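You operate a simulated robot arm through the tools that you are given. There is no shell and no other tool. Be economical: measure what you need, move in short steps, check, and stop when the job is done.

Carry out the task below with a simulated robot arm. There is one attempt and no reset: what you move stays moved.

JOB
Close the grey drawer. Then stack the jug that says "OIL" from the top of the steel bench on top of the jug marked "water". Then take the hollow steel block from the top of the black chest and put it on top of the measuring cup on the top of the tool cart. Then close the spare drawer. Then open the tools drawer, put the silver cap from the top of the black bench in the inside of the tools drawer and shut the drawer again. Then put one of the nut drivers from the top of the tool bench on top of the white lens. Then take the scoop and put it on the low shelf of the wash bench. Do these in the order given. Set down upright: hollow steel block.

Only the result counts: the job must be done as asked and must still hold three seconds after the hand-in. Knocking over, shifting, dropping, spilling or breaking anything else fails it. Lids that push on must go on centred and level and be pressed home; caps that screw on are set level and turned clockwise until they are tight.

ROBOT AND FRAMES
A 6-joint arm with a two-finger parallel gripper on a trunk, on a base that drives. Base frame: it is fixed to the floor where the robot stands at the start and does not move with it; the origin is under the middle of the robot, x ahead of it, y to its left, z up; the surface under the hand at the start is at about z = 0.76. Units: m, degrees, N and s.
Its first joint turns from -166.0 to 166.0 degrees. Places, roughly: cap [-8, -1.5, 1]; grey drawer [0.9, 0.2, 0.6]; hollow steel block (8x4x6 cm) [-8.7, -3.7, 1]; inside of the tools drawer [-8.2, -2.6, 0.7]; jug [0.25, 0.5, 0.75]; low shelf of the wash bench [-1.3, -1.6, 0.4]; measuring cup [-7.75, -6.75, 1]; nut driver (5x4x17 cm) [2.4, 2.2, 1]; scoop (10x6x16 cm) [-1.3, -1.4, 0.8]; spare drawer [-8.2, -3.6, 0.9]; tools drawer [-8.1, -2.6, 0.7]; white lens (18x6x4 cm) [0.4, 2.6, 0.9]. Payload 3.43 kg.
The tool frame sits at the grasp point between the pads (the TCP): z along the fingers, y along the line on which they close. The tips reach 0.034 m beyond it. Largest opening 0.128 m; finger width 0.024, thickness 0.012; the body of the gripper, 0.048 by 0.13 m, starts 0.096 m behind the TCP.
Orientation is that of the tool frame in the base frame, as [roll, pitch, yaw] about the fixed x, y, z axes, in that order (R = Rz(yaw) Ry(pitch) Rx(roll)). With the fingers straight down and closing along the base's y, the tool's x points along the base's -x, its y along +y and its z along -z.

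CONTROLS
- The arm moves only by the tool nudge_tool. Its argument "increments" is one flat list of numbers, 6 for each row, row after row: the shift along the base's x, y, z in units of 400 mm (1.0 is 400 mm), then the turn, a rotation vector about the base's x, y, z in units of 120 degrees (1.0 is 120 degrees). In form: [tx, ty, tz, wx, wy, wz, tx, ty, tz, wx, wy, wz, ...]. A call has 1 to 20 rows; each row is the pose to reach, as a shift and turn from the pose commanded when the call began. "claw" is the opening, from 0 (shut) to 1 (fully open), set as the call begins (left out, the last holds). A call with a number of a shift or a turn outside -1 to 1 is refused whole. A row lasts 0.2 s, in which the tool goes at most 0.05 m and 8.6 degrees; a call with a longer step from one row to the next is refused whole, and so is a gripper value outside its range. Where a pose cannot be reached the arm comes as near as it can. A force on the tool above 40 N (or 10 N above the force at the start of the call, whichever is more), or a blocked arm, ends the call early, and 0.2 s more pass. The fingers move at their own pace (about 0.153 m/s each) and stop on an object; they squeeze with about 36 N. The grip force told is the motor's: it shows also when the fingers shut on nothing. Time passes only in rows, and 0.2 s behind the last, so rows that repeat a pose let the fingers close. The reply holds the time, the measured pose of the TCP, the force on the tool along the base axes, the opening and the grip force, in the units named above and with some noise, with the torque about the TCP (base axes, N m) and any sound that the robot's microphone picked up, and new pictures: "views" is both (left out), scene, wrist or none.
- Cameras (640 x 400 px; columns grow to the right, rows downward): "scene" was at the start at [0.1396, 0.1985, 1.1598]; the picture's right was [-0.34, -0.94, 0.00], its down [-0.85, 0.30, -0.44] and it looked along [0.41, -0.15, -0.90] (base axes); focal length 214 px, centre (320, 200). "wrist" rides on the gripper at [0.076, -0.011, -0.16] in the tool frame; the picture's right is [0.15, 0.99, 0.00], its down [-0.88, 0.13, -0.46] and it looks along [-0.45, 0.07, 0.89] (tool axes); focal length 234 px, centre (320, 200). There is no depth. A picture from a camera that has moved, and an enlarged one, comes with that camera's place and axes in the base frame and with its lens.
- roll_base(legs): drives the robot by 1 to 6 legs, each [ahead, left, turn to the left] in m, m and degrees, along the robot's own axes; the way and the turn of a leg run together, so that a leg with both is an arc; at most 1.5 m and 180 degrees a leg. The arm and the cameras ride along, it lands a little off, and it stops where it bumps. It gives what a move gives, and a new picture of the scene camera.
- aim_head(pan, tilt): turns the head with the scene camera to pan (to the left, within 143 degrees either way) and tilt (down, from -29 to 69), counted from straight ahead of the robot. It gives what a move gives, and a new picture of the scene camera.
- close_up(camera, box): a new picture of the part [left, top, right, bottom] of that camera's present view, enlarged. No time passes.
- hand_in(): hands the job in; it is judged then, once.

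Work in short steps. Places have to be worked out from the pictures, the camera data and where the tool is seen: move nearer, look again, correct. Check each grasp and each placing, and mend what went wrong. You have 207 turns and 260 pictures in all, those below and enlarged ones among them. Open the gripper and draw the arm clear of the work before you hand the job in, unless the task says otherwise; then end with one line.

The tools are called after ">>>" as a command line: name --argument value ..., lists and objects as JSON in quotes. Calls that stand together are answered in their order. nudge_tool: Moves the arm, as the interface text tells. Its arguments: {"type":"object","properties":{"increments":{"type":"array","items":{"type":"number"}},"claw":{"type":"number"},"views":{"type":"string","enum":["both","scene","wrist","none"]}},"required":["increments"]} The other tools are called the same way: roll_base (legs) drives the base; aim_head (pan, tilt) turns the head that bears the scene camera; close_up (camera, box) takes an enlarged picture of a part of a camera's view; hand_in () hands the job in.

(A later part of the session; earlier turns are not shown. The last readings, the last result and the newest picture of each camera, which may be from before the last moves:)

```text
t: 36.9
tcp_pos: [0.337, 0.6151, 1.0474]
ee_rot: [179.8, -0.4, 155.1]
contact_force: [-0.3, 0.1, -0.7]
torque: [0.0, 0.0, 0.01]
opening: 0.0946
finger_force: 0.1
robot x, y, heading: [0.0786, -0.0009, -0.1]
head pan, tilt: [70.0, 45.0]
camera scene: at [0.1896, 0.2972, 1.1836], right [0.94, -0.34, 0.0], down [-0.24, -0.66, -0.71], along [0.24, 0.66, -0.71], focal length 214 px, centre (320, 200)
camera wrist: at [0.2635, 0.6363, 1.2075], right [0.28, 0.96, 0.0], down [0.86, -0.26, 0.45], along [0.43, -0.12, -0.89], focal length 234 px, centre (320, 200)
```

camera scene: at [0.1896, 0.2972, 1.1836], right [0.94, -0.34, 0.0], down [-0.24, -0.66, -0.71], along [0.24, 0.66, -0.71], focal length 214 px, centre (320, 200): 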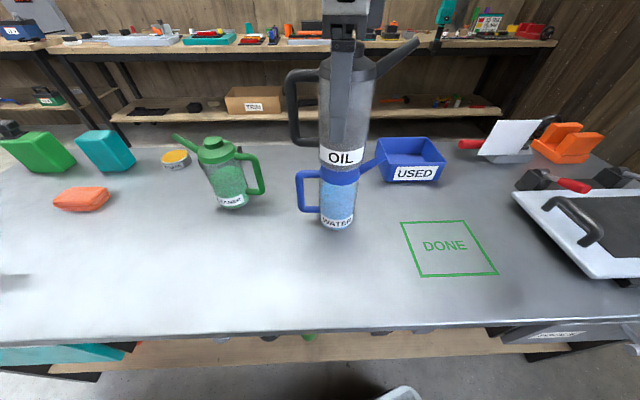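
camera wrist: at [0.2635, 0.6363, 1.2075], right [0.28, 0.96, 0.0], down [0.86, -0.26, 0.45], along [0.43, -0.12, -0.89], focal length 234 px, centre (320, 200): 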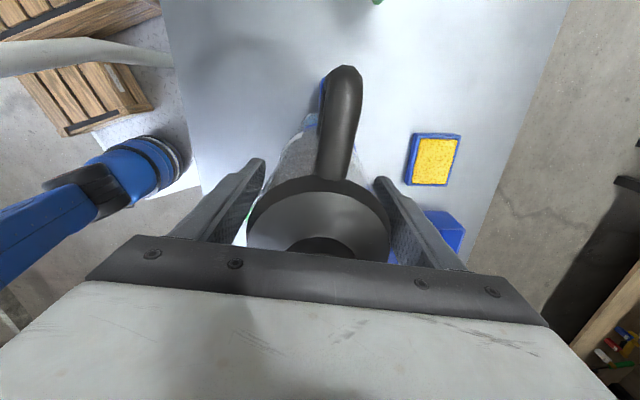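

OIL stands on the knob. A straight lift there would be out of reach, so I'll open fully and slide out level along the handle side, then retract.

>>> nudge_tool --increments '[0, 0, 0, 0, 0, 0, 0, 0, 0, 0, 0, 0, -0.034, 0.016, 0, 0, 0, 0, -0.068, 0.032, 0, 0, 0, 0, -0.102, 0.048, 0, 0, 0, 0]' --claw 1

```text
t: 38.1
tcp_pos: [0.2954, 0.6364, 1.0463]
ee_rot: [179.8, -0.4, 155.2]
contact_force: [0.1, 0.2, 0.0]
torque: [-0.02, -0.01, -0.02]
opening: 0.1281
finger_force: 0.1
robot x, y, heading: [0.0823, 0.0064, -0.1]
head pan, tilt: [70.0, 45.0]
camera scene: at [0.1897, 0.2971, 1.1836], right [0.94, -0.34, 0.0], down [-0.24, -0.66, -0.71], along [0.24, 0.66, -0.71], focal length 214 px, centre (320, 200)
camera wrist: at [0.2226, 0.6556, 1.2074], right [0.28, 0.96, 0.0], down [0.86, -0.26, 0.45], along [0.43, -0.12, -0.89], focal length 234 px, centre (320, 200)
```

scene: 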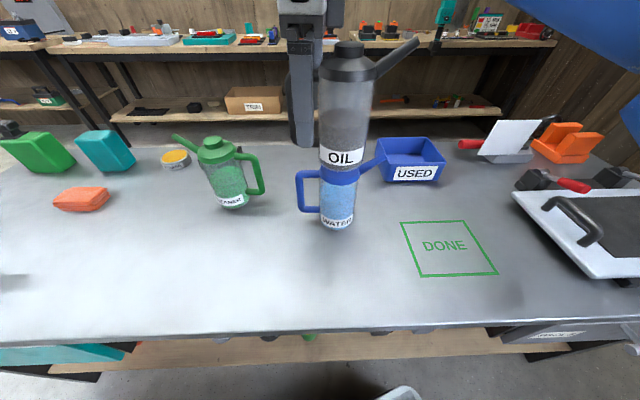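
wrist: 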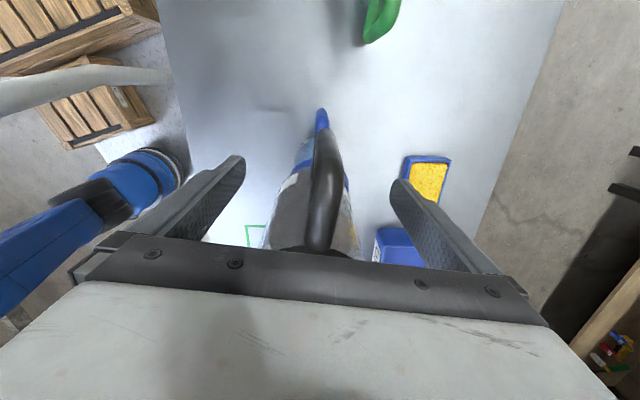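

Clean so far. I'll keep sliding out beyond the handle.

>>> nudge_tool --increments '[-0.068, 0.032, 0, 0, 0, 0, -0.136, 0.064, 0, 0, 0, 0, -0.204, 0.095, 0, 0, 0, 0, -0.26, 0.12, 0, 0, 0, 0, -0.3, 0.1, 0.02, 0, 0, 0]'

```text
t: 39.3
tcp_pos: [0.1756, 0.6762, 1.0545]
ee_rot: [179.9, -0.4, 155.1]
contact_force: [-0.2, -0.1, 1.5]
torque: [0.0, 0.0, -0.01]
opening: 0.1279
finger_force: 0.0
robot x, y, heading: [0.0785, -0.0022, 0.1]
head pan, tilt: [70.0, 45.0]
camera scene: at [0.1898, 0.2972, 1.1836], right [0.94, -0.34, 0.0], down [-0.24, -0.66, -0.71], along [0.24, 0.66, -0.71], focal length 214 px, centre (320, 200)
camera wrist: at [0.1029, 0.6957, 1.2158], right [0.28, 0.96, 0.0], down [0.86, -0.26, 0.45], along [0.43, -0.12, -0.89], focal length 234 px, centre (320, 200)
```

scene: 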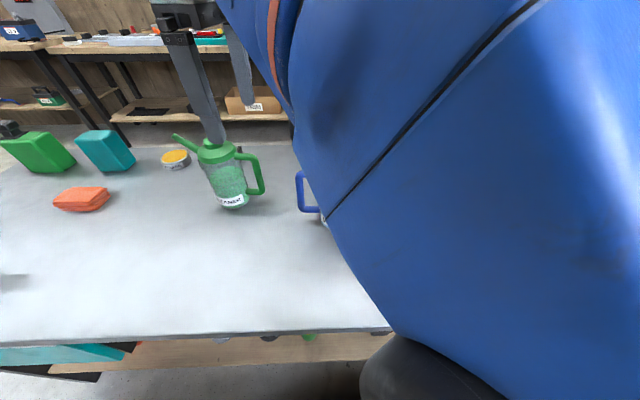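
wrist: 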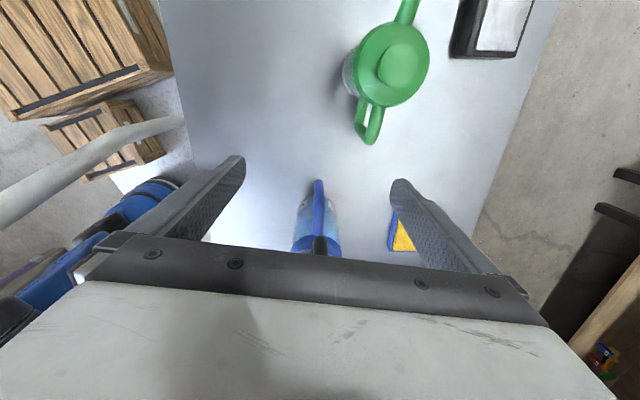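

The claw is clear of both jugs. I'll retract toward the robot and up.

>>> nudge_tool --increments '[-0.02, -0.06, 0.04, 0, 0, 0, -0.04, -0.14, 0.1, 0, 0, 0, -0.04, -0.22, 0.16, 0, 0, 0, -0.04, -0.3, 0.22, 0, 0, 0, -0.04, -0.4, 0.25, 0, 0, 0, -0.04, -0.5, 0.25, 0, 0, 0, -0.04, -0.6, 0.25, 0, 0, 0, -0.04, -0.7, 0.25, 0, 0, 0]' --views "scene"

```text
t: 40.4
tcp_pos: [0.1726, 0.6162, 1.0216]
ee_rot: [-172.9, 6.4, 152.3]
contact_force: [0.9, 0.2, -0.6]
torque: [0.03, -0.03, -0.02]
opening: 0.1282
finger_force: 0.0
out of reach, approached as far as the arm can: row 3, 4, 5
robot x, y, heading: [0.0797, -0.0009, 0.3]
head pan, tilt: [70.0, 45.0]
stopped in row 5: the arm was blocked; the commanded pose is now the measured one
camera scene: at [0.1916, 0.2974, 1.1855], right [0.93, -0.36, 0.0], down [-0.25, -0.64, -0.72], along [0.26, 0.67, -0.69], focal length 214 px, centre (320, 200)
```

scene: 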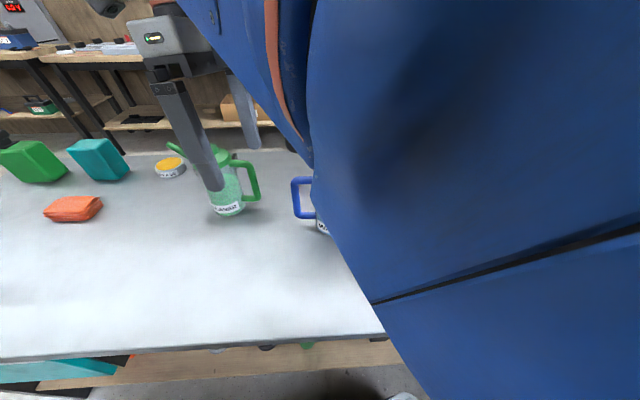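

The arm's elbow met the robot's own head post, not anything on the bench. I'll relieve it slightly and drive the base straight away from the bench instead.

>>> nudge_tool --increments '[0.0, 0.06, 0.03, 0, 0, 0, 0.0, 0.1, 0.06, 0, 0, 0]' --views "scene"

```text
t: 41.0
tcp_pos: [0.1755, 0.629, 1.0191]
ee_rot: [-173.4, 5.9, 152.3]
contact_force: [0.0, 0.2, -0.4]
torque: [-0.01, 0.0, 0.02]
opening: 0.1279
finger_force: 0.2
out of reach, approached as far as the arm can: row 1, 2
robot x, y, heading: [0.0801, 0.0051, 0.2]
head pan, tilt: [70.0, 45.0]
camera scene: at [0.1896, 0.2972, 1.1836], right [0.94, -0.34, 0.0], down [-0.24, -0.66, -0.71], along [0.24, 0.66, -0.71], focal length 214 px, centre (320, 200)
```

scene: 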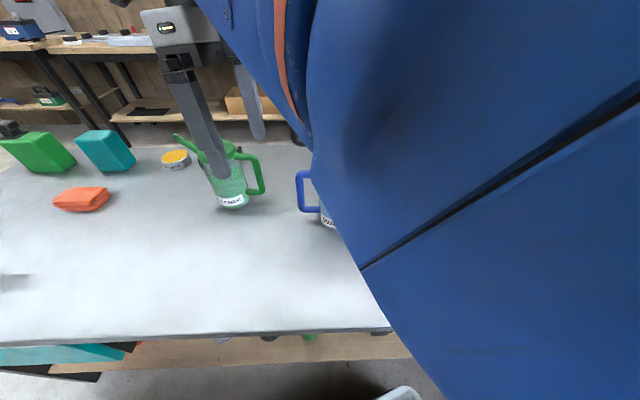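

The head is free again. I'll drive straight away to the right; nothing tall lies in the tool's -y path.

>>> roll_base --legs '[[0, -0.35, 0]]'

```text
t: 43.3
tcp_pos: [0.1764, 0.2778, 1.0189]
ee_rot: [-173.3, 5.9, 152.4]
contact_force: [-0.7, -0.5, 0.3]
torque: [0.02, -0.01, 0.0]
opening: 0.1282
finger_force: 0.0
robot x, y, heading: [0.077, -0.3471, 0.0]
head pan, tilt: [70.0, 45.0]
camera scene: at [0.1898, -0.0538, 1.1836], right [0.94, -0.34, 0.0], down [-0.24, -0.66, -0.71], along [0.24, 0.66, -0.71], focal length 214 px, centre (320, 200)
```

scene: 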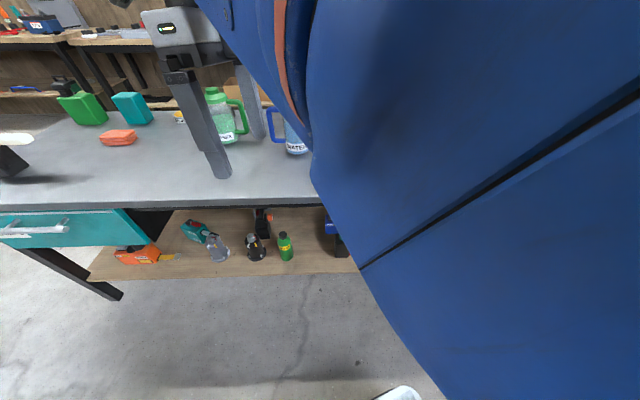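

The bench is clear behind me. I'll bring the arm forward of the robot and level the tool, then look back at the stack.

>>> nudge_tool --increments '[0.08, 0, 0, 0.035, 0.008, 0, 0.18, 0, 0.05, 0.072, 0.017, 0, 0.28, -0.02, 0.1, 0.072, 0.017, 0, 0.38, -0.06, 0.15, 0.072, 0.017, 0, 0.48, -0.1, 0.2, 0.072, 0.017, 0, 0.58, -0.16, 0.2, 0.072, 0.017, 0, 0.66, -0.24, 0.2, 0.072, 0.017, 0, 0.74, -0.32, 0.2, 0.072, 0.017, 0, 0.8, -0.42, 0.2, 0.072, 0.017, 0, 0.85, -0.53, 0.2, 0.072, 0.017, 0, 0.88, -0.65, 0.2, 0.072, 0.017, 0, 0.9, -0.77, 0.2, 0.072, 0.017, 0, 0.9, -0.89, 0.2, 0.072, 0.017, 0, 0.9, -1.0, 0.2, 0.072, 0.017, 0]' --views "scene"

```text
t: 46.3
tcp_pos: [0.5357, -0.1211, 1.0989]
ee_rot: [-179.8, 0.1, 152.1]
contact_force: [0.1, 0.9, 0.4]
torque: [-0.04, 0.02, 0.02]
opening: 0.128
finger_force: 0.0
robot x, y, heading: [0.0826, -0.3473, -0.1]
head pan, tilt: [70.0, 45.0]
camera scene: at [0.1899, -0.0535, 1.1835], right [0.94, -0.34, 0.0], down [-0.24, -0.66, -0.71], along [0.24, 0.66, -0.71], focal length 214 px, centre (320, 200)
```

scene: 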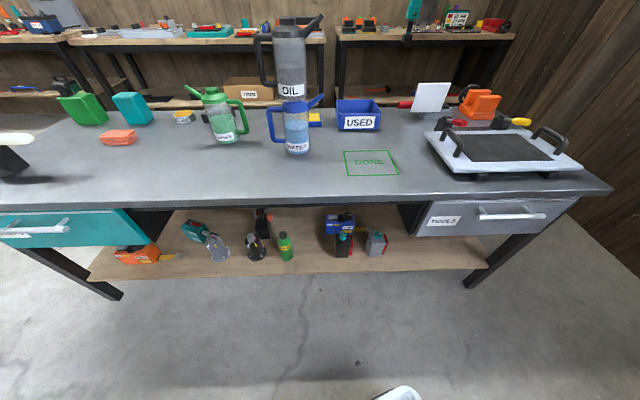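

The stack stands and the drawer is shut. Next comes the far area near (-8.7, -3.7); I'll look behind me to plan the drive.

>>> aim_head --pan 140 --tilt 15

>>> aim_head --pan -140 --tilt 15

```text
t: 47.7
tcp_pos: [0.5357, -0.1209, 1.0988]
ee_rot: [179.9, 0.2, 152.0]
contact_force: [0.4, -0.6, 0.2]
torque: [0.01, -0.03, 0.01]
opening: 0.1281
finger_force: 0.0
robot x, y, heading: [0.0825, -0.3482, -0.1]
head pan, tilt: [140.0, 15.0]
camera scene: at [0.0905, -0.0702, 1.2304], right [0.64, 0.77, 0.0], down [0.2, -0.17, -0.97], along [-0.74, 0.62, -0.26], focal length 214 px, centre (320, 200)
```

scene: 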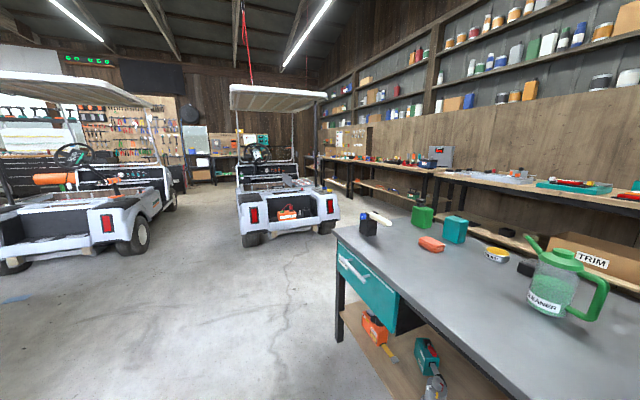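

```text
t: 51.6
tcp_pos: [0.5357, -0.1218, 1.0992]
ee_rot: [-180.0, 0.1, 152.0]
contact_force: [-0.5, 0.0, 0.2]
torque: [-0.02, -0.01, 0.01]
opening: 0.128
finger_force: 0.0
robot x, y, heading: [0.0851, -0.3502, 0.0]
head pan, tilt: [-140.0, 15.0]
camera scene: at [0.0905, -0.1904, 1.2304], right [-0.64, 0.77, 0.0], down [0.2, 0.17, -0.97], along [-0.74, -0.62, -0.26], focal length 214 px, centre (320, 200)
```

scene: 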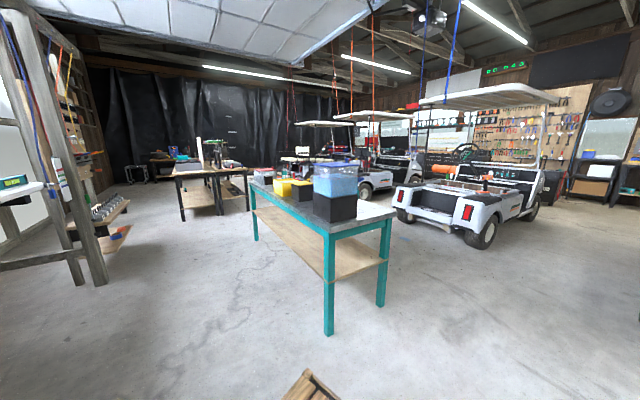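

The teal wash bench is at left, and golf carts stand in a row. There's a gap of about 1 m between two of them, near y ≈ 0.3, leading west. I'll turn to face -x and head for it.

>>> roll_base --legs '[[0, 0, 180], [1.2, -0.35, 0]]'

>>> aim_head --pan 0 --tilt 15

```text
t: 65.2
tcp_pos: [-1.5793, -0.1997, 1.099]
ee_rot: [-179.9, 0.1, -28.9]
contact_force: [0.1, 0.8, -0.1]
torque: [0.05, 0.03, 0.03]
opening: 0.1283
finger_force: 0.1
robot x, y, heading: [-1.1223, 0.0165, 178.9]
head pan, tilt: [-140.0, 15.0]
camera scene: at [-1.1316, -0.1419, 1.2304], right [0.63, -0.78, 0.0], down [-0.2, -0.16, -0.97], along [0.75, 0.61, -0.26], focal length 214 px, centre (320, 200)
```

scene: 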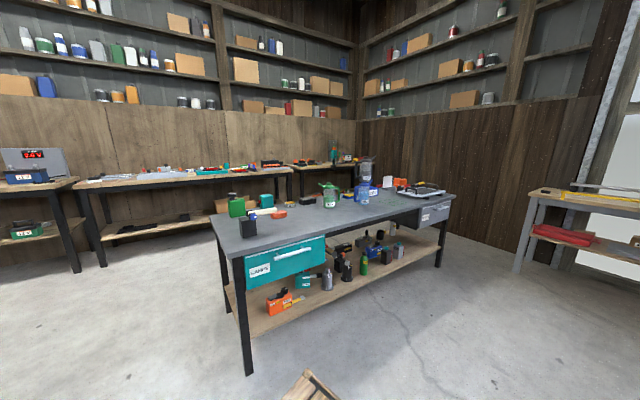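

```text
t: 67.5
tcp_pos: [-1.5799, -0.2012, 1.0989]
ee_rot: [-180.0, 0.1, -29.1]
contact_force: [-0.2, -0.3, -0.3]
torque: [0.01, -0.01, 0.02]
opening: 0.1282
finger_force: 0.0
robot x, y, heading: [-1.1196, 0.0201, 179.0]
head pan, tilt: [0.0, 15.0]
camera scene: at [-1.2976, -0.1989, 1.2304], right [0.02, 1.0, 0.0], down [0.26, 0.0, -0.97], along [-0.97, 0.02, -0.26], focal length 214 px, centre (320, 200)
```

scene: 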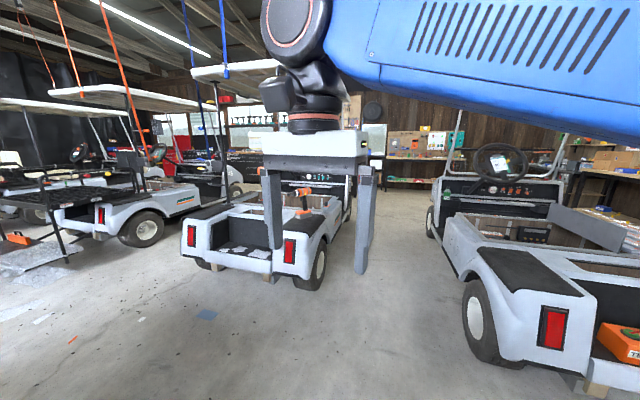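

The gap spans roughly y from -0.15 to 0.75. I'll shift over to y ≈ 0.33 and go into it.

>>> roll_base --legs '[[0.3, -0.3, 1], [1.0, 0, 0]]'

```text
t: 74.9
tcp_pos: [-2.8767, 0.0879, 1.1006]
ee_rot: [180.0, 0.1, -27.9]
contact_force: [-0.4, -0.1, -0.3]
torque: [-0.02, 0.03, -0.02]
opening: 0.128
finger_force: 0.0
robot x, y, heading: [-2.4238, 0.3195, -179.6]
head pan, tilt: [0.0, 15.0]
camera scene: at [-2.5946, 0.0963, 1.2304], right [0.0, 1.0, 0.0], down [0.26, 0.0, -0.97], along [-0.97, 0.0, -0.26], focal length 214 px, centre (320, 200)
```

scene: 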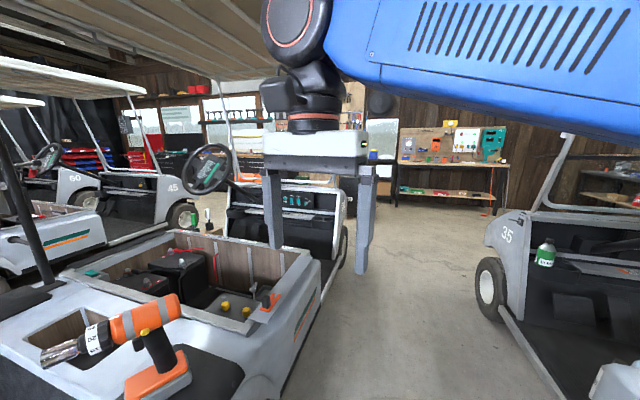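

The carts are skewed about 20°, so the gap runs toward (-0.94, 0.34). I'll turn right 20° and follow it.

>>> roll_base --legs '[[0.1, 0, -20], [1.3, 0, 0]]'

```text
t: 82.5
tcp_pos: [-4.2437, 0.7242, 1.0988]
ee_rot: [180.0, 0.0, -48.4]
contact_force: [0.3, 0.4, -0.2]
torque: [0.0, -0.03, 0.01]
opening: 0.1279
finger_force: 0.0
robot x, y, heading: [-3.7389, 0.7808, 159.4]
head pan, tilt: [0.0, 15.0]
camera scene: at [-3.9767, 0.6338, 1.2304], right [0.35, 0.94, 0.0], down [0.24, -0.09, -0.97], along [-0.91, 0.34, -0.26], focal length 214 px, centre (320, 200)
```

scene: 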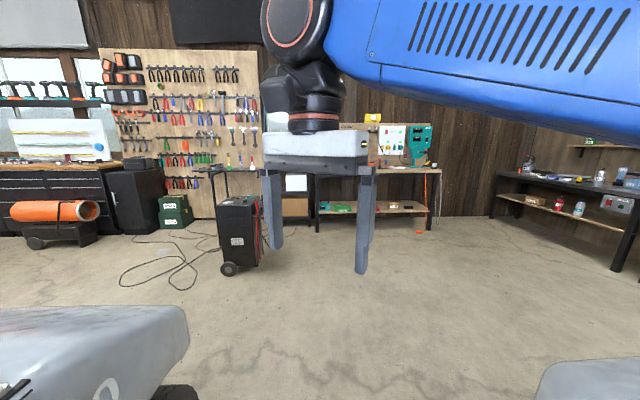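

Through the gap. I'll look left toward the black bench and chest area.

>>> aim_head --pan 45 --tilt 12

```text
t: 83.6
tcp_pos: [-4.2441, 0.7245, 1.0995]
ee_rot: [-180.0, 0.0, -48.5]
contact_force: [0.8, -0.7, 0.7]
torque: [0.01, 0.02, -0.02]
opening: 0.1278
finger_force: 0.0
robot x, y, heading: [-3.7385, 0.7796, 159.3]
head pan, tilt: [45.0, 12.0]
camera scene: at [-3.9739, 0.5625, 1.2353], right [-0.42, 0.91, 0.0], down [0.19, 0.09, -0.98], along [-0.89, -0.41, -0.21], focal length 214 px, centre (320, 200)
```

scene: 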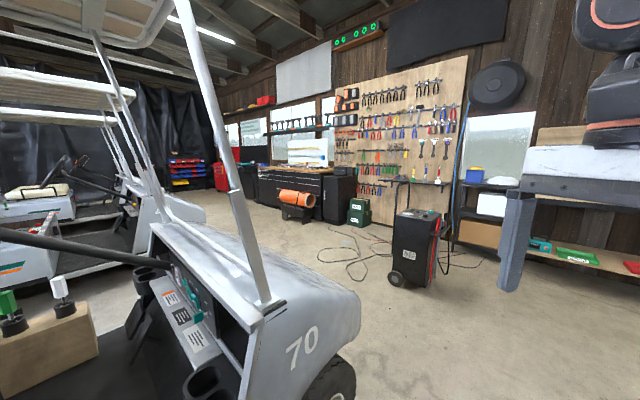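

Cart A's nose corner is near (-4.9, 0.3) and the black charger box is near (-5.95, 0.45), so I'll pass between them heading -y. First ahead, then turn left.

>>> roll_base --legs '[[1.5, 0, 0], [0.08, 0, 100]]'

>>> aim_head --pan 0 --tilt 20

```text
t: 95.2
tcp_pos: [-5.0645, 0.7715, 1.0993]
ee_rot: [-180.0, 0.1, 51.8]
contact_force: [-0.3, -0.3, 0.3]
torque: [-0.01, 0.02, -0.02]
opening: 0.1281
finger_force: 0.0
robot x, y, heading: [-5.2085, 1.2613, -100.4]
head pan, tilt: [45.0, 12.0]
camera scene: at [-4.951, 1.0639, 1.2353], right [-0.82, -0.57, 0.0], down [-0.12, 0.17, -0.98], along [0.56, -0.8, -0.21], focal length 214 px, centre (320, 200)
```

scene: 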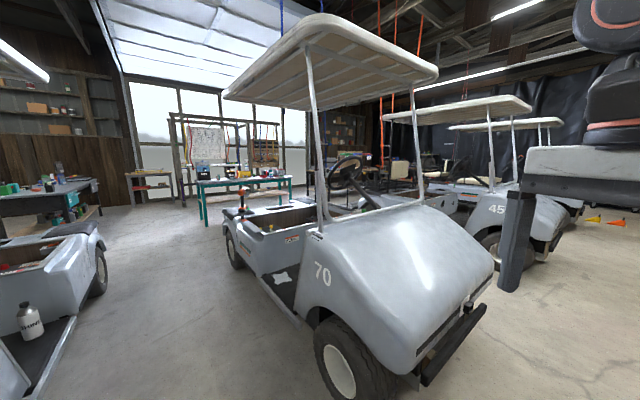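

```text
t: 96.3
tcp_pos: [-5.0653, 0.7709, 1.0992]
ee_rot: [-180.0, 0.1, 51.7]
contact_force: [-0.7, -0.1, 0.4]
torque: [0.01, -0.01, 0.01]
opening: 0.1281
finger_force: 0.0
robot x, y, heading: [-5.2076, 1.2558, -100.1]
head pan, tilt: [0.0, 20.0]
camera scene: at [-5.0207, 1.0488, 1.2223], right [-0.98, 0.18, 0.0], down [0.06, 0.34, -0.94], along [-0.17, -0.93, -0.34], focal length 214 px, centre (320, 200)
```

scene: 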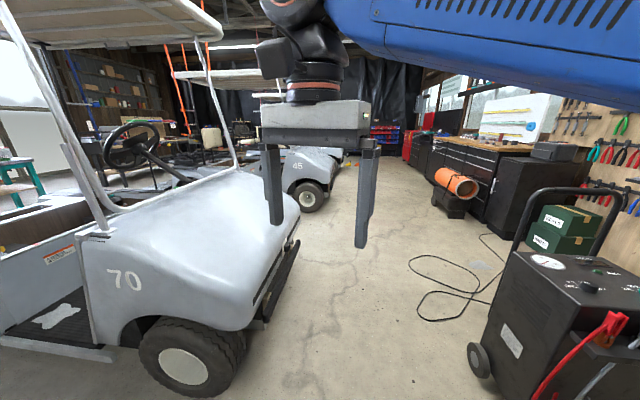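

The aisle is clear ahead, with centre x ≈ -5.5 between the bumper and the charger. I'll drive on.

>>> roll_base --legs '[[1.1, -0.16, 0], [1.0, -0.25, 0]]'

```text
t: 106.9
tcp_pos: [-5.8438, -1.2169, 1.0989]
ee_rot: [180.0, 0.1, 51.9]
contact_force: [0.2, 0.7, -0.1]
torque: [0.04, -0.02, -0.01]
opening: 0.128
finger_force: 0.1
robot x, y, heading: [-5.9888, -0.7336, -100.3]
head pan, tilt: [0.0, 20.0]
camera scene: at [-5.8009, -0.9396, 1.2223], right [-0.98, 0.18, 0.0], down [0.06, 0.34, -0.94], along [-0.16, -0.93, -0.34], focal length 214 px, centre (320, 200)
```

scene: 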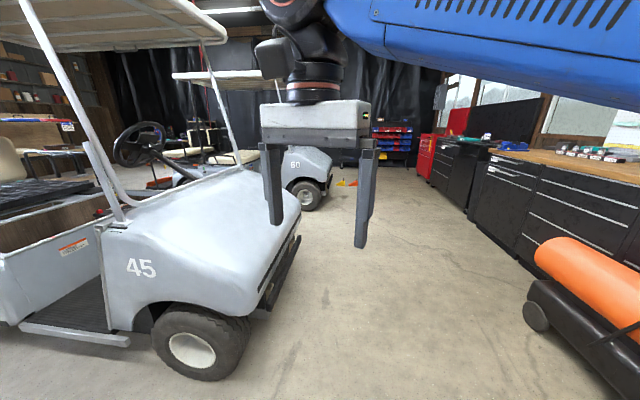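

Continuing down the aisle past the heater, toward the black chests on the right.

>>> roll_base --legs '[[0.8, -0.35, 0], [1.3, 0.1, 0]]'

>>> aim_head --pan -60 --tilt 25

```text
t: 117.6
tcp_pos: [-6.4745, -3.2265, 1.099]
ee_rot: [180.0, 0.1, 51.2]
contact_force: [0.9, 1.0, 0.0]
torque: [0.01, -0.04, 0.05]
opening: 0.1283
finger_force: 0.0
robot x, y, heading: [-6.6139, -2.7422, -100.8]
head pan, tilt: [0.0, 20.0]
camera scene: at [-6.4293, -2.95, 1.2223], right [-0.98, 0.19, 0.0], down [0.06, 0.34, -0.94], along [-0.18, -0.92, -0.34], focal length 214 px, centre (320, 200)
```

scene: 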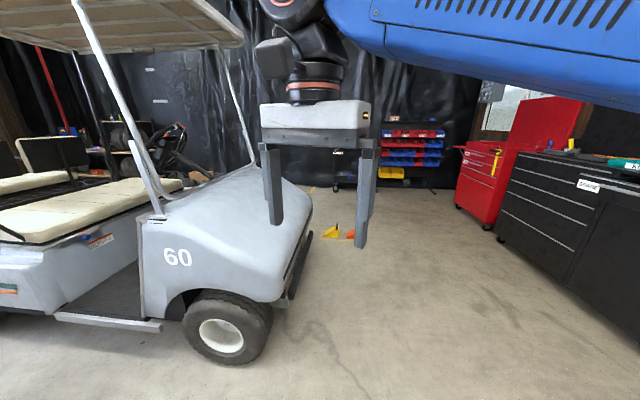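

```text
t: 118.9
tcp_pos: [-6.4755, -3.2276, 1.0999]
ee_rot: [179.9, 0.1, 51.2]
contact_force: [0.8, 0.7, -0.2]
torque: [-0.01, -0.02, 0.04]
opening: 0.1281
finger_force: 0.1
robot x, y, heading: [-6.6136, -2.7366, -100.5]
head pan, tilt: [-60.0, 25.0]
camera scene: at [-6.4989, -2.8889, 1.2142], right [-0.33, 0.94, 0.0], down [0.4, 0.14, -0.91], along [-0.86, -0.3, -0.42], focal length 214 px, centre (320, 200)
```

scene: 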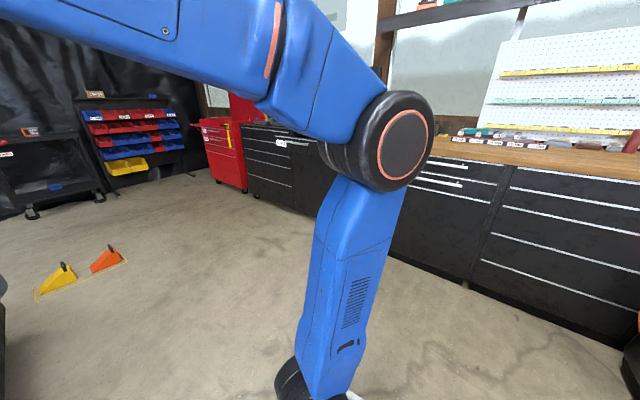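

I'll turn right to face the chests squarely.

>>> roll_base --legs '[[0, 0, -80]]'

>>> aim_head --pan 10 --tilt 15

```text
t: 122.8
tcp_pos: [-7.07, -2.9628, 1.0992]
ee_rot: [-180.0, 0.0, -28.5]
contact_force: [0.3, -1.0, 0.1]
torque: [0.02, 0.0, -0.02]
opening: 0.128
finger_force: 0.1
robot x, y, heading: [-6.6092, -2.7363, 179.6]
head pan, tilt: [-60.0, 25.0]
camera scene: at [-6.7402, -2.8778, 1.2142], right [0.87, 0.49, 0.0], down [0.21, -0.37, -0.91], along [-0.45, 0.79, -0.42], focal length 214 px, centre (320, 200)
```

scene: 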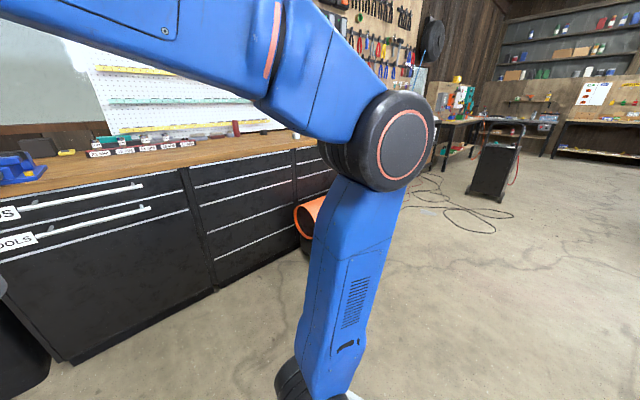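

```text
t: 124.2
tcp_pos: [-7.0708, -2.9626, 1.098]
ee_rot: [179.9, 0.1, -28.5]
contact_force: [0.2, 0.0, -0.3]
torque: [0.02, -0.03, -0.03]
opening: 0.1281
finger_force: 0.2
robot x, y, heading: [-6.6139, -2.7388, 179.7]
head pan, tilt: [10.0, 15.0]
camera scene: at [-6.7869, -2.9733, 1.2304], right [-0.17, 0.99, 0.0], down [0.26, 0.04, -0.97], along [-0.95, -0.16, -0.26], focal length 214 px, centre (320, 200)
```

scene: 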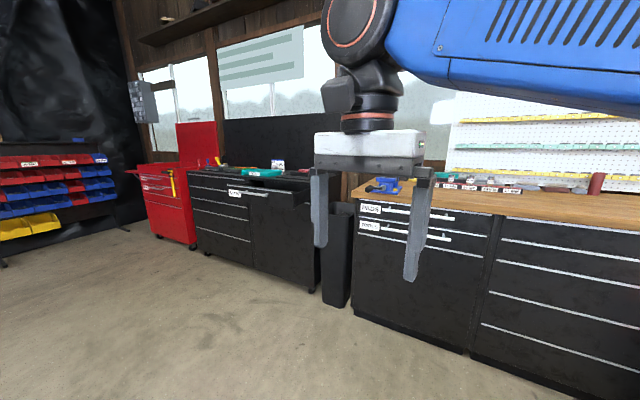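

I can see the black chest (left, on casters) and the wood-topped black bench with labelled drawers. Zooming to read.

>>> close_up --camera "scene" --box '[170, 140, 330, 240]'

>>> close_up --camera "scene" --box '[330, 160, 490, 260]'

```text
4.00 times, centred on (250, 190) of scene
camera zoom: at [-6.7869, -2.9733, 1.2304], right [-0.17, 0.99, 0.0], down [0.26, 0.04, -0.97], along [-0.95, -0.16, -0.26], focal length 858 px, centre (600, 240)
```

zoom: 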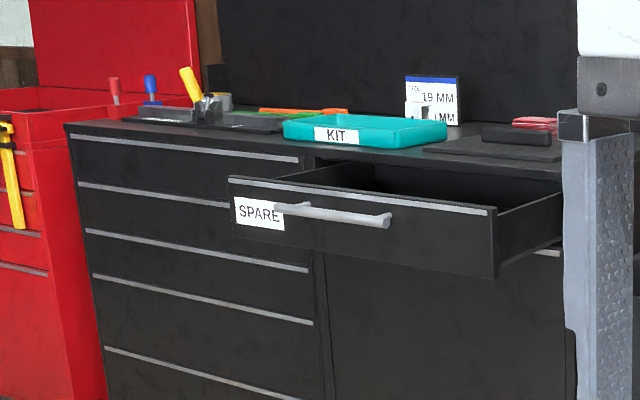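

```text
4.00 times, centred on (410, 210) of scene
camera zoom: at [-6.7869, -2.9733, 1.2304], right [-0.17, 0.99, 0.0], down [0.26, 0.04, -0.97], along [-0.95, -0.16, -0.26], focal length 858 px, centre (-40, 160)
```

zoom: 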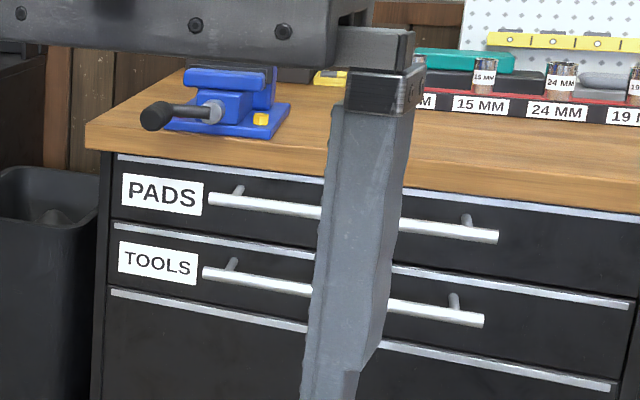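

SPARE is the open drawer on the black chest; PADS and TOOLS are on the wood-topped bench. The room is turned about 17°, so I'll face it squarely and move in front of the chest.

>>> roll_base --legs '[[0, 0, -17], [0.4, 0, 0], [0, 1.2, 0]]'

```text
t: 133.3
tcp_pos: [-7.8522, -3.8473, 1.0996]
ee_rot: [-180.0, 0.1, -45.4]
contact_force: [0.5, -0.4, -0.7]
torque: [0.01, 0.01, 0.0]
opening: 0.1279
finger_force: 0.0
robot x, y, heading: [-7.3491, -3.7683, 162.4]
head pan, tilt: [10.0, 15.0]
camera scene: at [-7.5841, -3.9394, 1.2304], right [0.13, 0.99, 0.0], down [0.26, -0.03, -0.97], along [-0.96, 0.12, -0.26], focal length 214 px, centre (320, 200)
```

scene: 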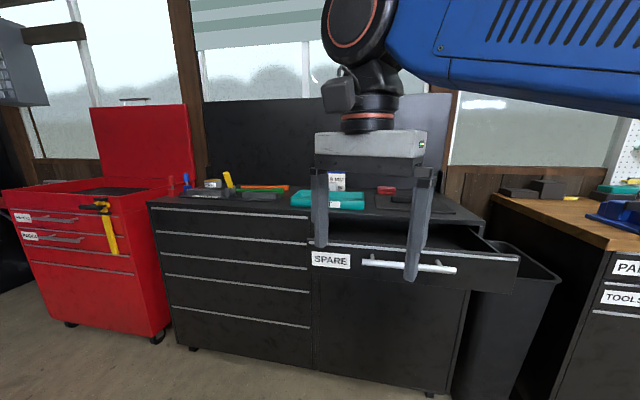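

Closer view of the chest top.

>>> close_up --camera "scene" --box '[170, 150, 490, 300]'

>>> close_up --camera "wrist" --box '[0, 0, 640, 300]'

```text
2.00 times, centred on (330, 225) of scene
camera zoom: at [-7.5841, -3.9394, 1.2304], right [0.13, 0.99, 0.0], down [0.26, -0.03, -0.97], along [-0.96, 0.12, -0.26], focal length 429 px, centre (300, 150)
```

zoom: 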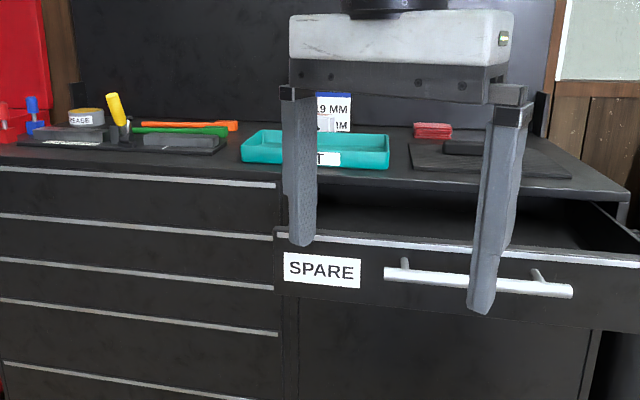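

```text
1.00 times, centred on (320, 150) of wrist (not enlarged: the box is as wide or as high as the picture)
camera zoom: at [-7.7908, -3.8935, 1.2595], right [-0.6, -0.8, 0.0], down [-0.71, 0.53, 0.46], along [-0.37, 0.28, -0.89], focal length 234 px, centre (320, 250)
```

zoom: 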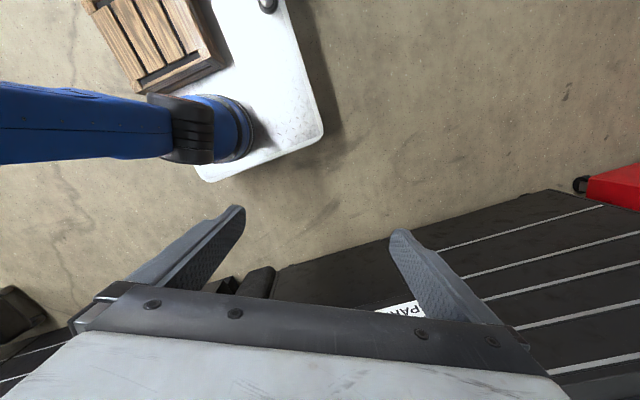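

The gripper hides the area, so I'll swing it about 0.25 m to the right.

>>> nudge_tool --increments '[0.037, 0.12, 0.05, 0, 0, 0, 0.074, 0.24, 0.1, 0, 0, 0, 0.11, 0.36, 0.1, 0, 0, 0, 0.147, 0.48, 0.1, 0, 0, 0, 0.183, 0.6, 0.1, 0, 0, 0, 0.22, 0.72, 0.1, 0, 0, 0]' --views "none"

>>> close_up --camera "scene" --box '[170, 120, 410, 270]'

```text
refused: row 1 steps farther than a row can; nothing moved
```

```text
2.67 times, centred on (290, 195) of scene
camera zoom: at [-7.5841, -3.9394, 1.2304], right [0.13, 0.99, 0.0], down [0.26, -0.03, -0.97], along [-0.96, 0.12, -0.26], focal length 572 px, centre (400, 213)
```

zoom: 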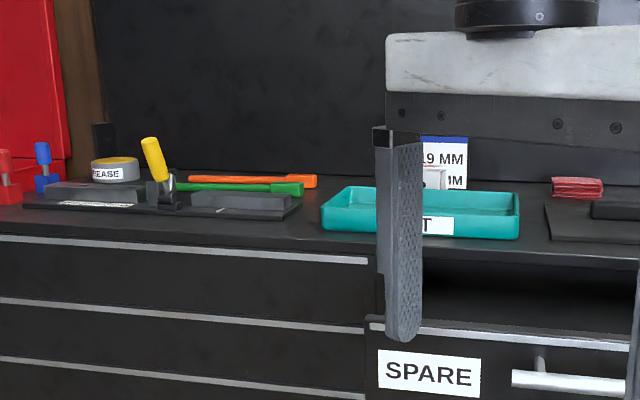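

Same move with smaller steps.

>>> nudge_tool --increments '[0.03, 0.1, 0.05, 0, 0, 0, 0.06, 0.2, 0.1, 0, 0, 0, 0.09, 0.3, 0.1, 0, 0, 0, 0.12, 0.4, 0.1, 0, 0, 0, 0.15, 0.5, 0.1, 0, 0, 0, 0.18, 0.6, 0.1, 0, 0, 0, 0.21, 0.7, 0.1, 0, 0, 0]' --views "none"

>>> close_up --camera "scene" --box '[270, 120, 430, 270]'

```text
t: 134.9
tcp_pos: [-7.7728, -3.5652, 1.126]
ee_rot: [179.9, 0.4, -45.4]
contact_force: [0.4, 0.2, -0.6]
torque: [-0.04, -0.01, -0.01]
opening: 0.1277
finger_force: 0.0
out of reach, approached as far as the arm can: row 5, 6, 7
robot x, y, heading: [-7.3486, -3.7657, 162.6]
head pan, tilt: [10.0, 15.0]
```

```text
2.67 times, centred on (350, 195) of scene
camera zoom: at [-7.5841, -3.9394, 1.2304], right [0.13, 0.99, 0.0], down [0.26, -0.03, -0.97], along [-0.96, 0.12, -0.26], focal length 572 px, centre (240, 213)
```

zoom: 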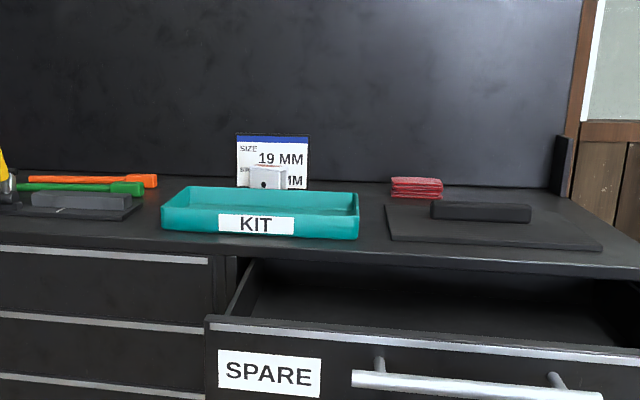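

The hollow block is the small silver box behind the KIT tray, near (-8.83, -3.71). SPARE is open only about 0.15 m. I'll stand to the left of that drawer so I can get close; first I'll shift left.

>>> roll_base --legs '[[0, 0.72, 0.5], [0.3, 0, 0]]'

>>> aim_head --pan -12 --tilt 40

```text
t: 140.4
tcp_pos: [-8.2744, -4.1608, 1.1269]
ee_rot: [179.9, 0.4, -45.2]
contact_force: [0.3, 0.5, -0.2]
torque: [0.02, -0.01, -0.01]
opening: 0.1279
finger_force: 0.1
robot x, y, heading: [-7.8517, -4.36, 162.8]
head pan, tilt: [10.0, 15.0]
camera scene: at [-8.0829, -4.5343, 1.2304], right [0.13, 0.99, 0.0], down [0.26, -0.03, -0.97], along [-0.96, 0.12, -0.26], focal length 214 px, centre (320, 200)
```

scene: 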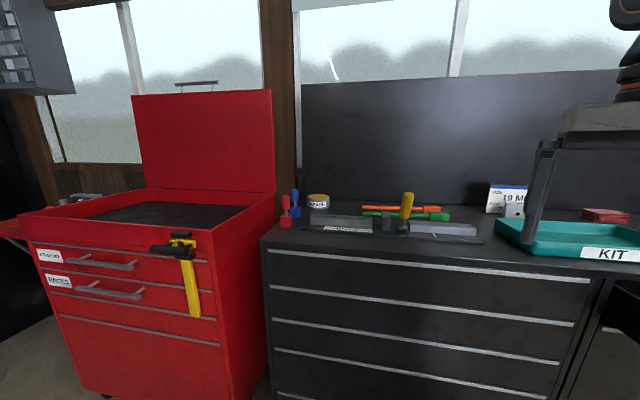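

```text
t: 141.3
tcp_pos: [-8.274, -4.1609, 1.1257]
ee_rot: [179.9, 0.5, -45.4]
contact_force: [0.8, 0.1, 0.8]
torque: [-0.01, -0.01, -0.01]
opening: 0.1279
finger_force: 0.0
robot x, y, heading: [-7.8504, -4.3586, 163.0]
head pan, tilt: [-12.0, 40.0]
camera scene: at [-8.0645, -4.5045, 1.1909], right [0.49, 0.87, 0.0], down [0.56, -0.31, -0.77], along [-0.67, 0.37, -0.64], focal length 214 px, centre (320, 200)
```

scene: 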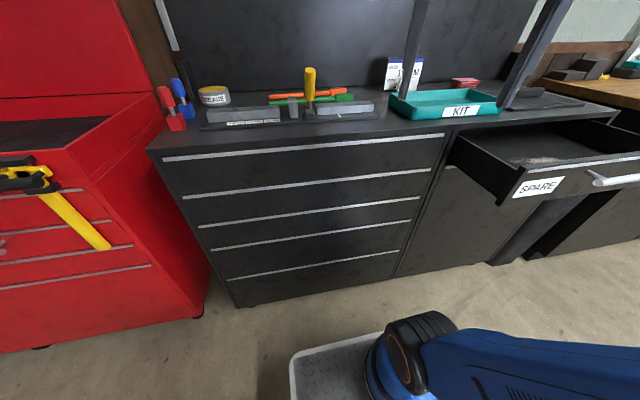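

Good view. Zooming on the block.

>>> close_up --camera "scene" --box '[340, 30, 500, 130]'

>>> close_up --camera "wrist" --box '[0, 0, 640, 320]'

```text
4.00 times, centred on (420, 80) of scene
camera zoom: at [-8.0645, -4.5045, 1.1909], right [0.49, 0.87, 0.0], down [0.56, -0.31, -0.77], along [-0.67, 0.37, -0.64], focal length 858 px, centre (-80, 680)
```

zoom: 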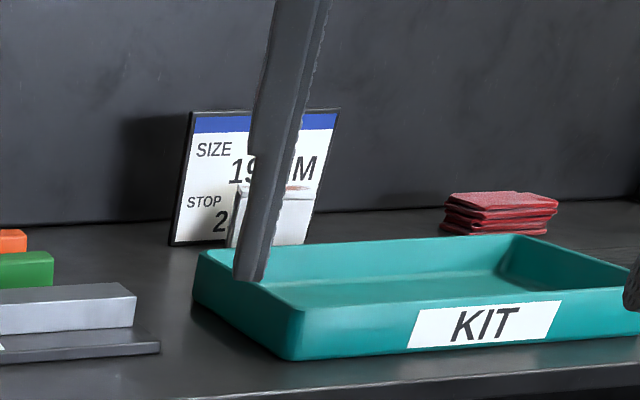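

```text
1.00 times, centred on (320, 160) of wrist (not enlarged: the box is as wide or as high as the picture)
camera zoom: at [-8.2105, -4.2076, 1.2863], right [-0.6, -0.8, 0.0], down [-0.71, 0.53, 0.46], along [-0.37, 0.28, -0.89], focal length 234 px, centre (320, 240)
```

zoom: 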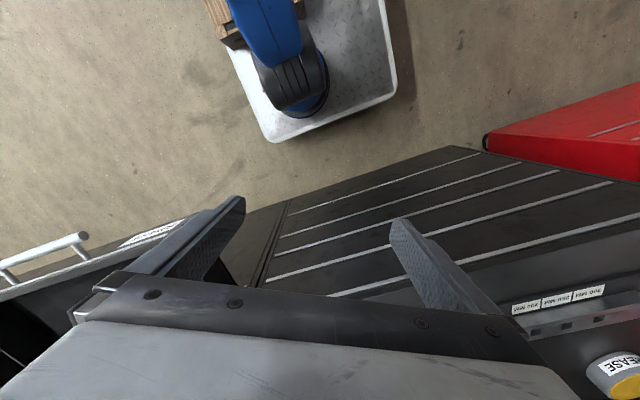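

Triangulating puts the block at about (-8.72, -3.74), centre z ≈ 0.995, so the chest top is at ≈ 0.965. The platform front has 0.35 m to the chest; I'll advance 0.26 m.

>>> roll_base --legs '[[0.26, 0, 0]]'

```text
t: 143.2
tcp_pos: [-8.521, -4.0816, 1.1259]
ee_rot: [179.8, 0.4, -45.2]
contact_force: [0.1, 0.3, 0.1]
torque: [0.04, 0.01, 0.0]
opening: 0.1279
finger_force: 0.0
robot x, y, heading: [-8.0982, -4.2835, 162.5]
head pan, tilt: [-12.0, 40.0]
camera scene: at [-8.3132, -4.4269, 1.1909], right [0.49, 0.87, 0.0], down [0.56, -0.31, -0.77], along [-0.67, 0.38, -0.64], focal length 214 px, centre (320, 200)
```

scene: 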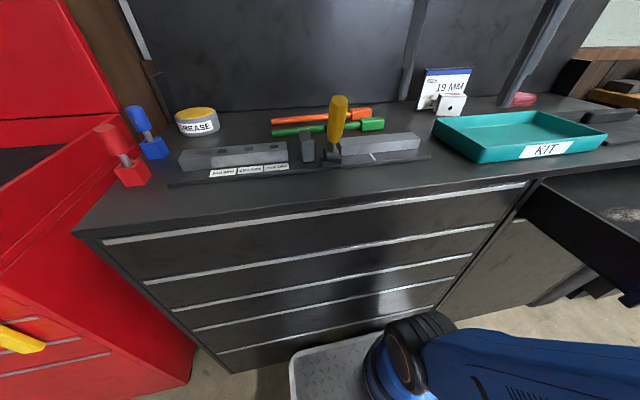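

>>> close_up --camera "scene" --box '[400, 50, 500, 130]'

```text
5.00 times, centred on (450, 90) of scene
camera zoom: at [-8.3132, -4.4269, 1.1909], right [0.49, 0.87, 0.0], down [0.56, -0.31, -0.77], along [-0.67, 0.38, -0.64], focal length 1072 px, centre (-330, 750)
```

zoom: 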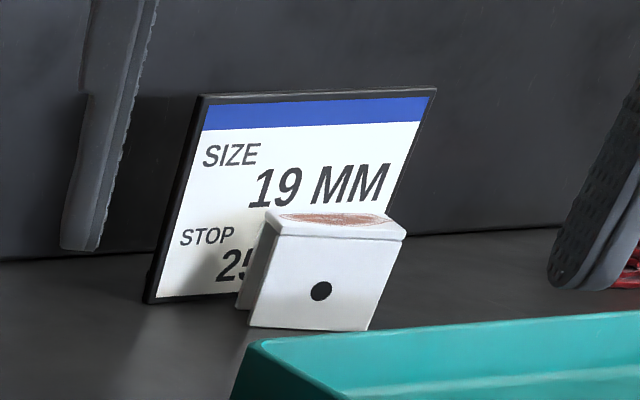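

It's a pale, rust-topped box with a hole. I'll move the claw over it at hover height, turning 10° to match its sides, for a top view.

>>> nudge_tool --increments '[-0.053, 0.097, 0, 0, 0, 0.01, -0.106, 0.194, 0, 0, 0, 0.02, -0.16, 0.29, 0, 0, 0, 0.03, -0.212, 0.388, 0, 0, 0, 0.04, -0.266, 0.485, 0, 0, 0, 0.05, -0.32, 0.58, 0, 0, 0, 0.06, -0.372, 0.678, 0, 0, 0, 0.07, -0.425, 0.775, 0, 0, 0, 0.083]'

```text
t: 145.0
tcp_pos: [-8.6912, -3.7722, 1.1282]
ee_rot: [179.8, 0.5, -35.3]
contact_force: [0.2, -0.2, 0.9]
torque: [0.07, 0.06, 0.02]
opening: 0.1279
finger_force: 0.0
robot x, y, heading: [-8.0993, -4.2826, 162.8]
head pan, tilt: [-12.0, 40.0]
camera scene: at [-8.3128, -4.4273, 1.1909], right [0.49, 0.87, 0.0], down [0.56, -0.31, -0.77], along [-0.67, 0.38, -0.64], focal length 214 px, centre (320, 200)
camera wrist: at [-8.6215, -3.8082, 1.2877], right [-0.45, -0.89, 0.0], down [-0.79, 0.4, 0.46], along [-0.41, 0.21, -0.89], focal length 234 px, centre (320, 200)
```

scene: 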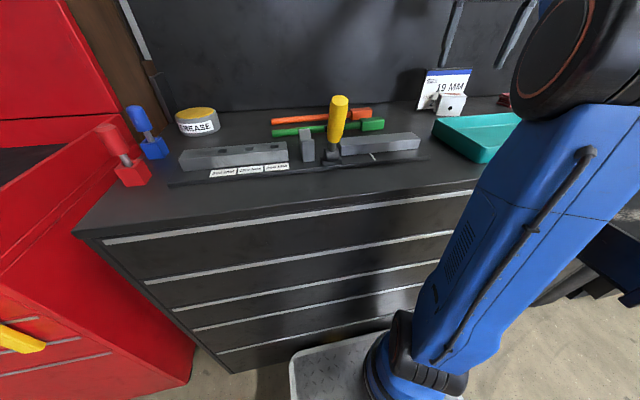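
wrist: 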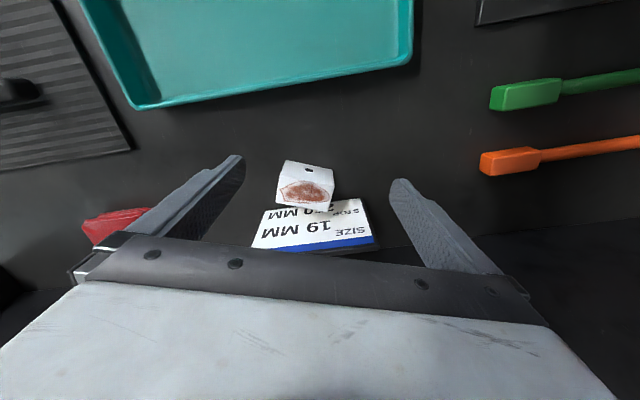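

Reached easily. Zooming on the wrist view.

>>> close_up --camera "wrist" --box '[230, 130, 410, 260]'

```text
3.08 times, centred on (320, 195) of wrist
camera zoom: at [-8.6215, -3.8082, 1.2877], right [-0.45, -0.89, 0.0], down [-0.79, 0.4, 0.46], along [-0.41, 0.21, -0.89], focal length 720 px, centre (320, 215)
```

zoom: 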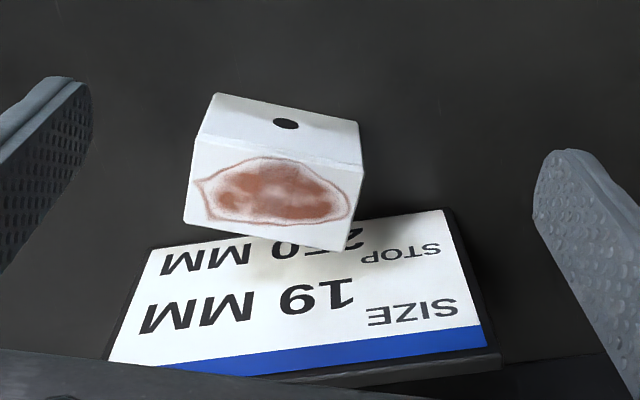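

The block top is centred near (-8.742, -3.724), z ≈ 0.975, with its long side at about 50°. I'll centre over it and lower partway to check.

>>> nudge_tool --increments '[-0.064, 0.06, 0, 0, 0, -0.02, -0.128, 0.12, -0.04, 0, 0, -0.04, -0.128, 0.12, -0.14, 0, 0, -0.04, -0.128, 0.12, -0.24, 0, 0, -0.04]'

>>> close_up --camera "wrist" --box '[200, 120, 440, 280]'

```text
t: 145.7
tcp_pos: [-8.7391, -3.7291, 1.1142]
ee_rot: [179.8, 0.5, -39.8]
contact_force: [2.6, -3.5, 11.5]
torque: [-0.62, 0.49, 0.34]
opening: 0.128
finger_force: 0.1
robot x, y, heading: [-8.0991, -4.2803, 162.8]
head pan, tilt: [-12.0, 40.0]
stopped in row 3: the force on the tool passed its limit at 66 N (the readings are from after the stop); the commanded pose is now the measured one
camera scene: at [-8.3128, -4.4271, 1.1909], right [0.49, 0.87, 0.0], down [0.56, -0.31, -0.77], along [-0.67, 0.38, -0.64], focal length 214 px, centre (320, 200)
camera wrist: at [-8.6722, -3.7695, 1.2729], right [-0.52, -0.85, 0.0], down [-0.76, 0.46, 0.46], along [-0.4, 0.24, -0.89], focal length 234 px, centre (320, 200)
```

scene: 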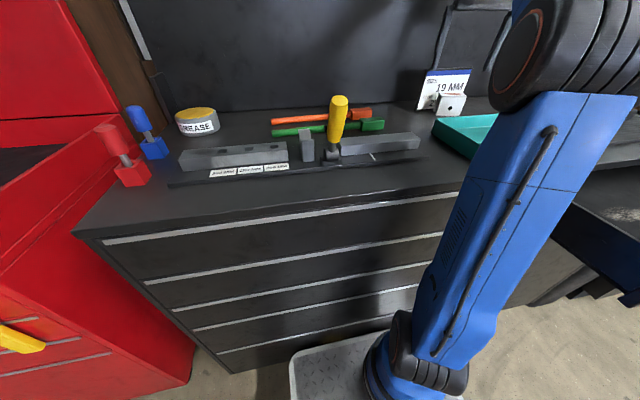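
wrist: 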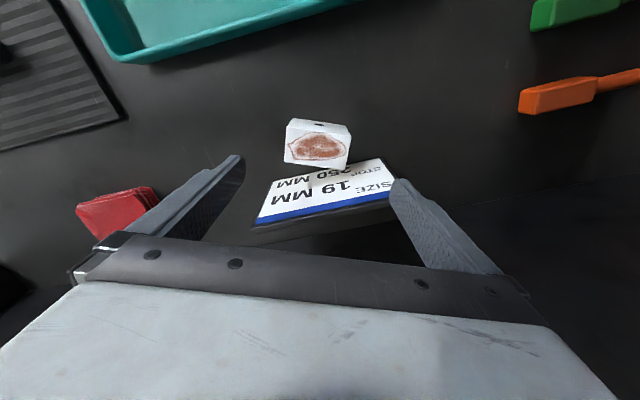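

```text
2.50 times, centred on (320, 200) of wrist
camera zoom: at [-8.6722, -3.7695, 1.2729], right [-0.52, -0.85, 0.0], down [-0.76, 0.46, 0.46], along [-0.4, 0.24, -0.89], focal length 585 px, centre (320, 200)
```

zoom: 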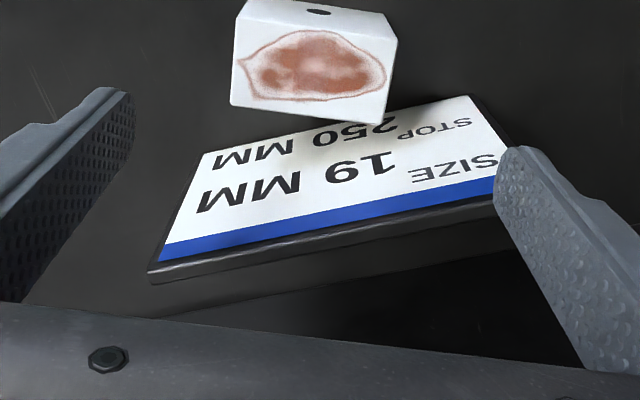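

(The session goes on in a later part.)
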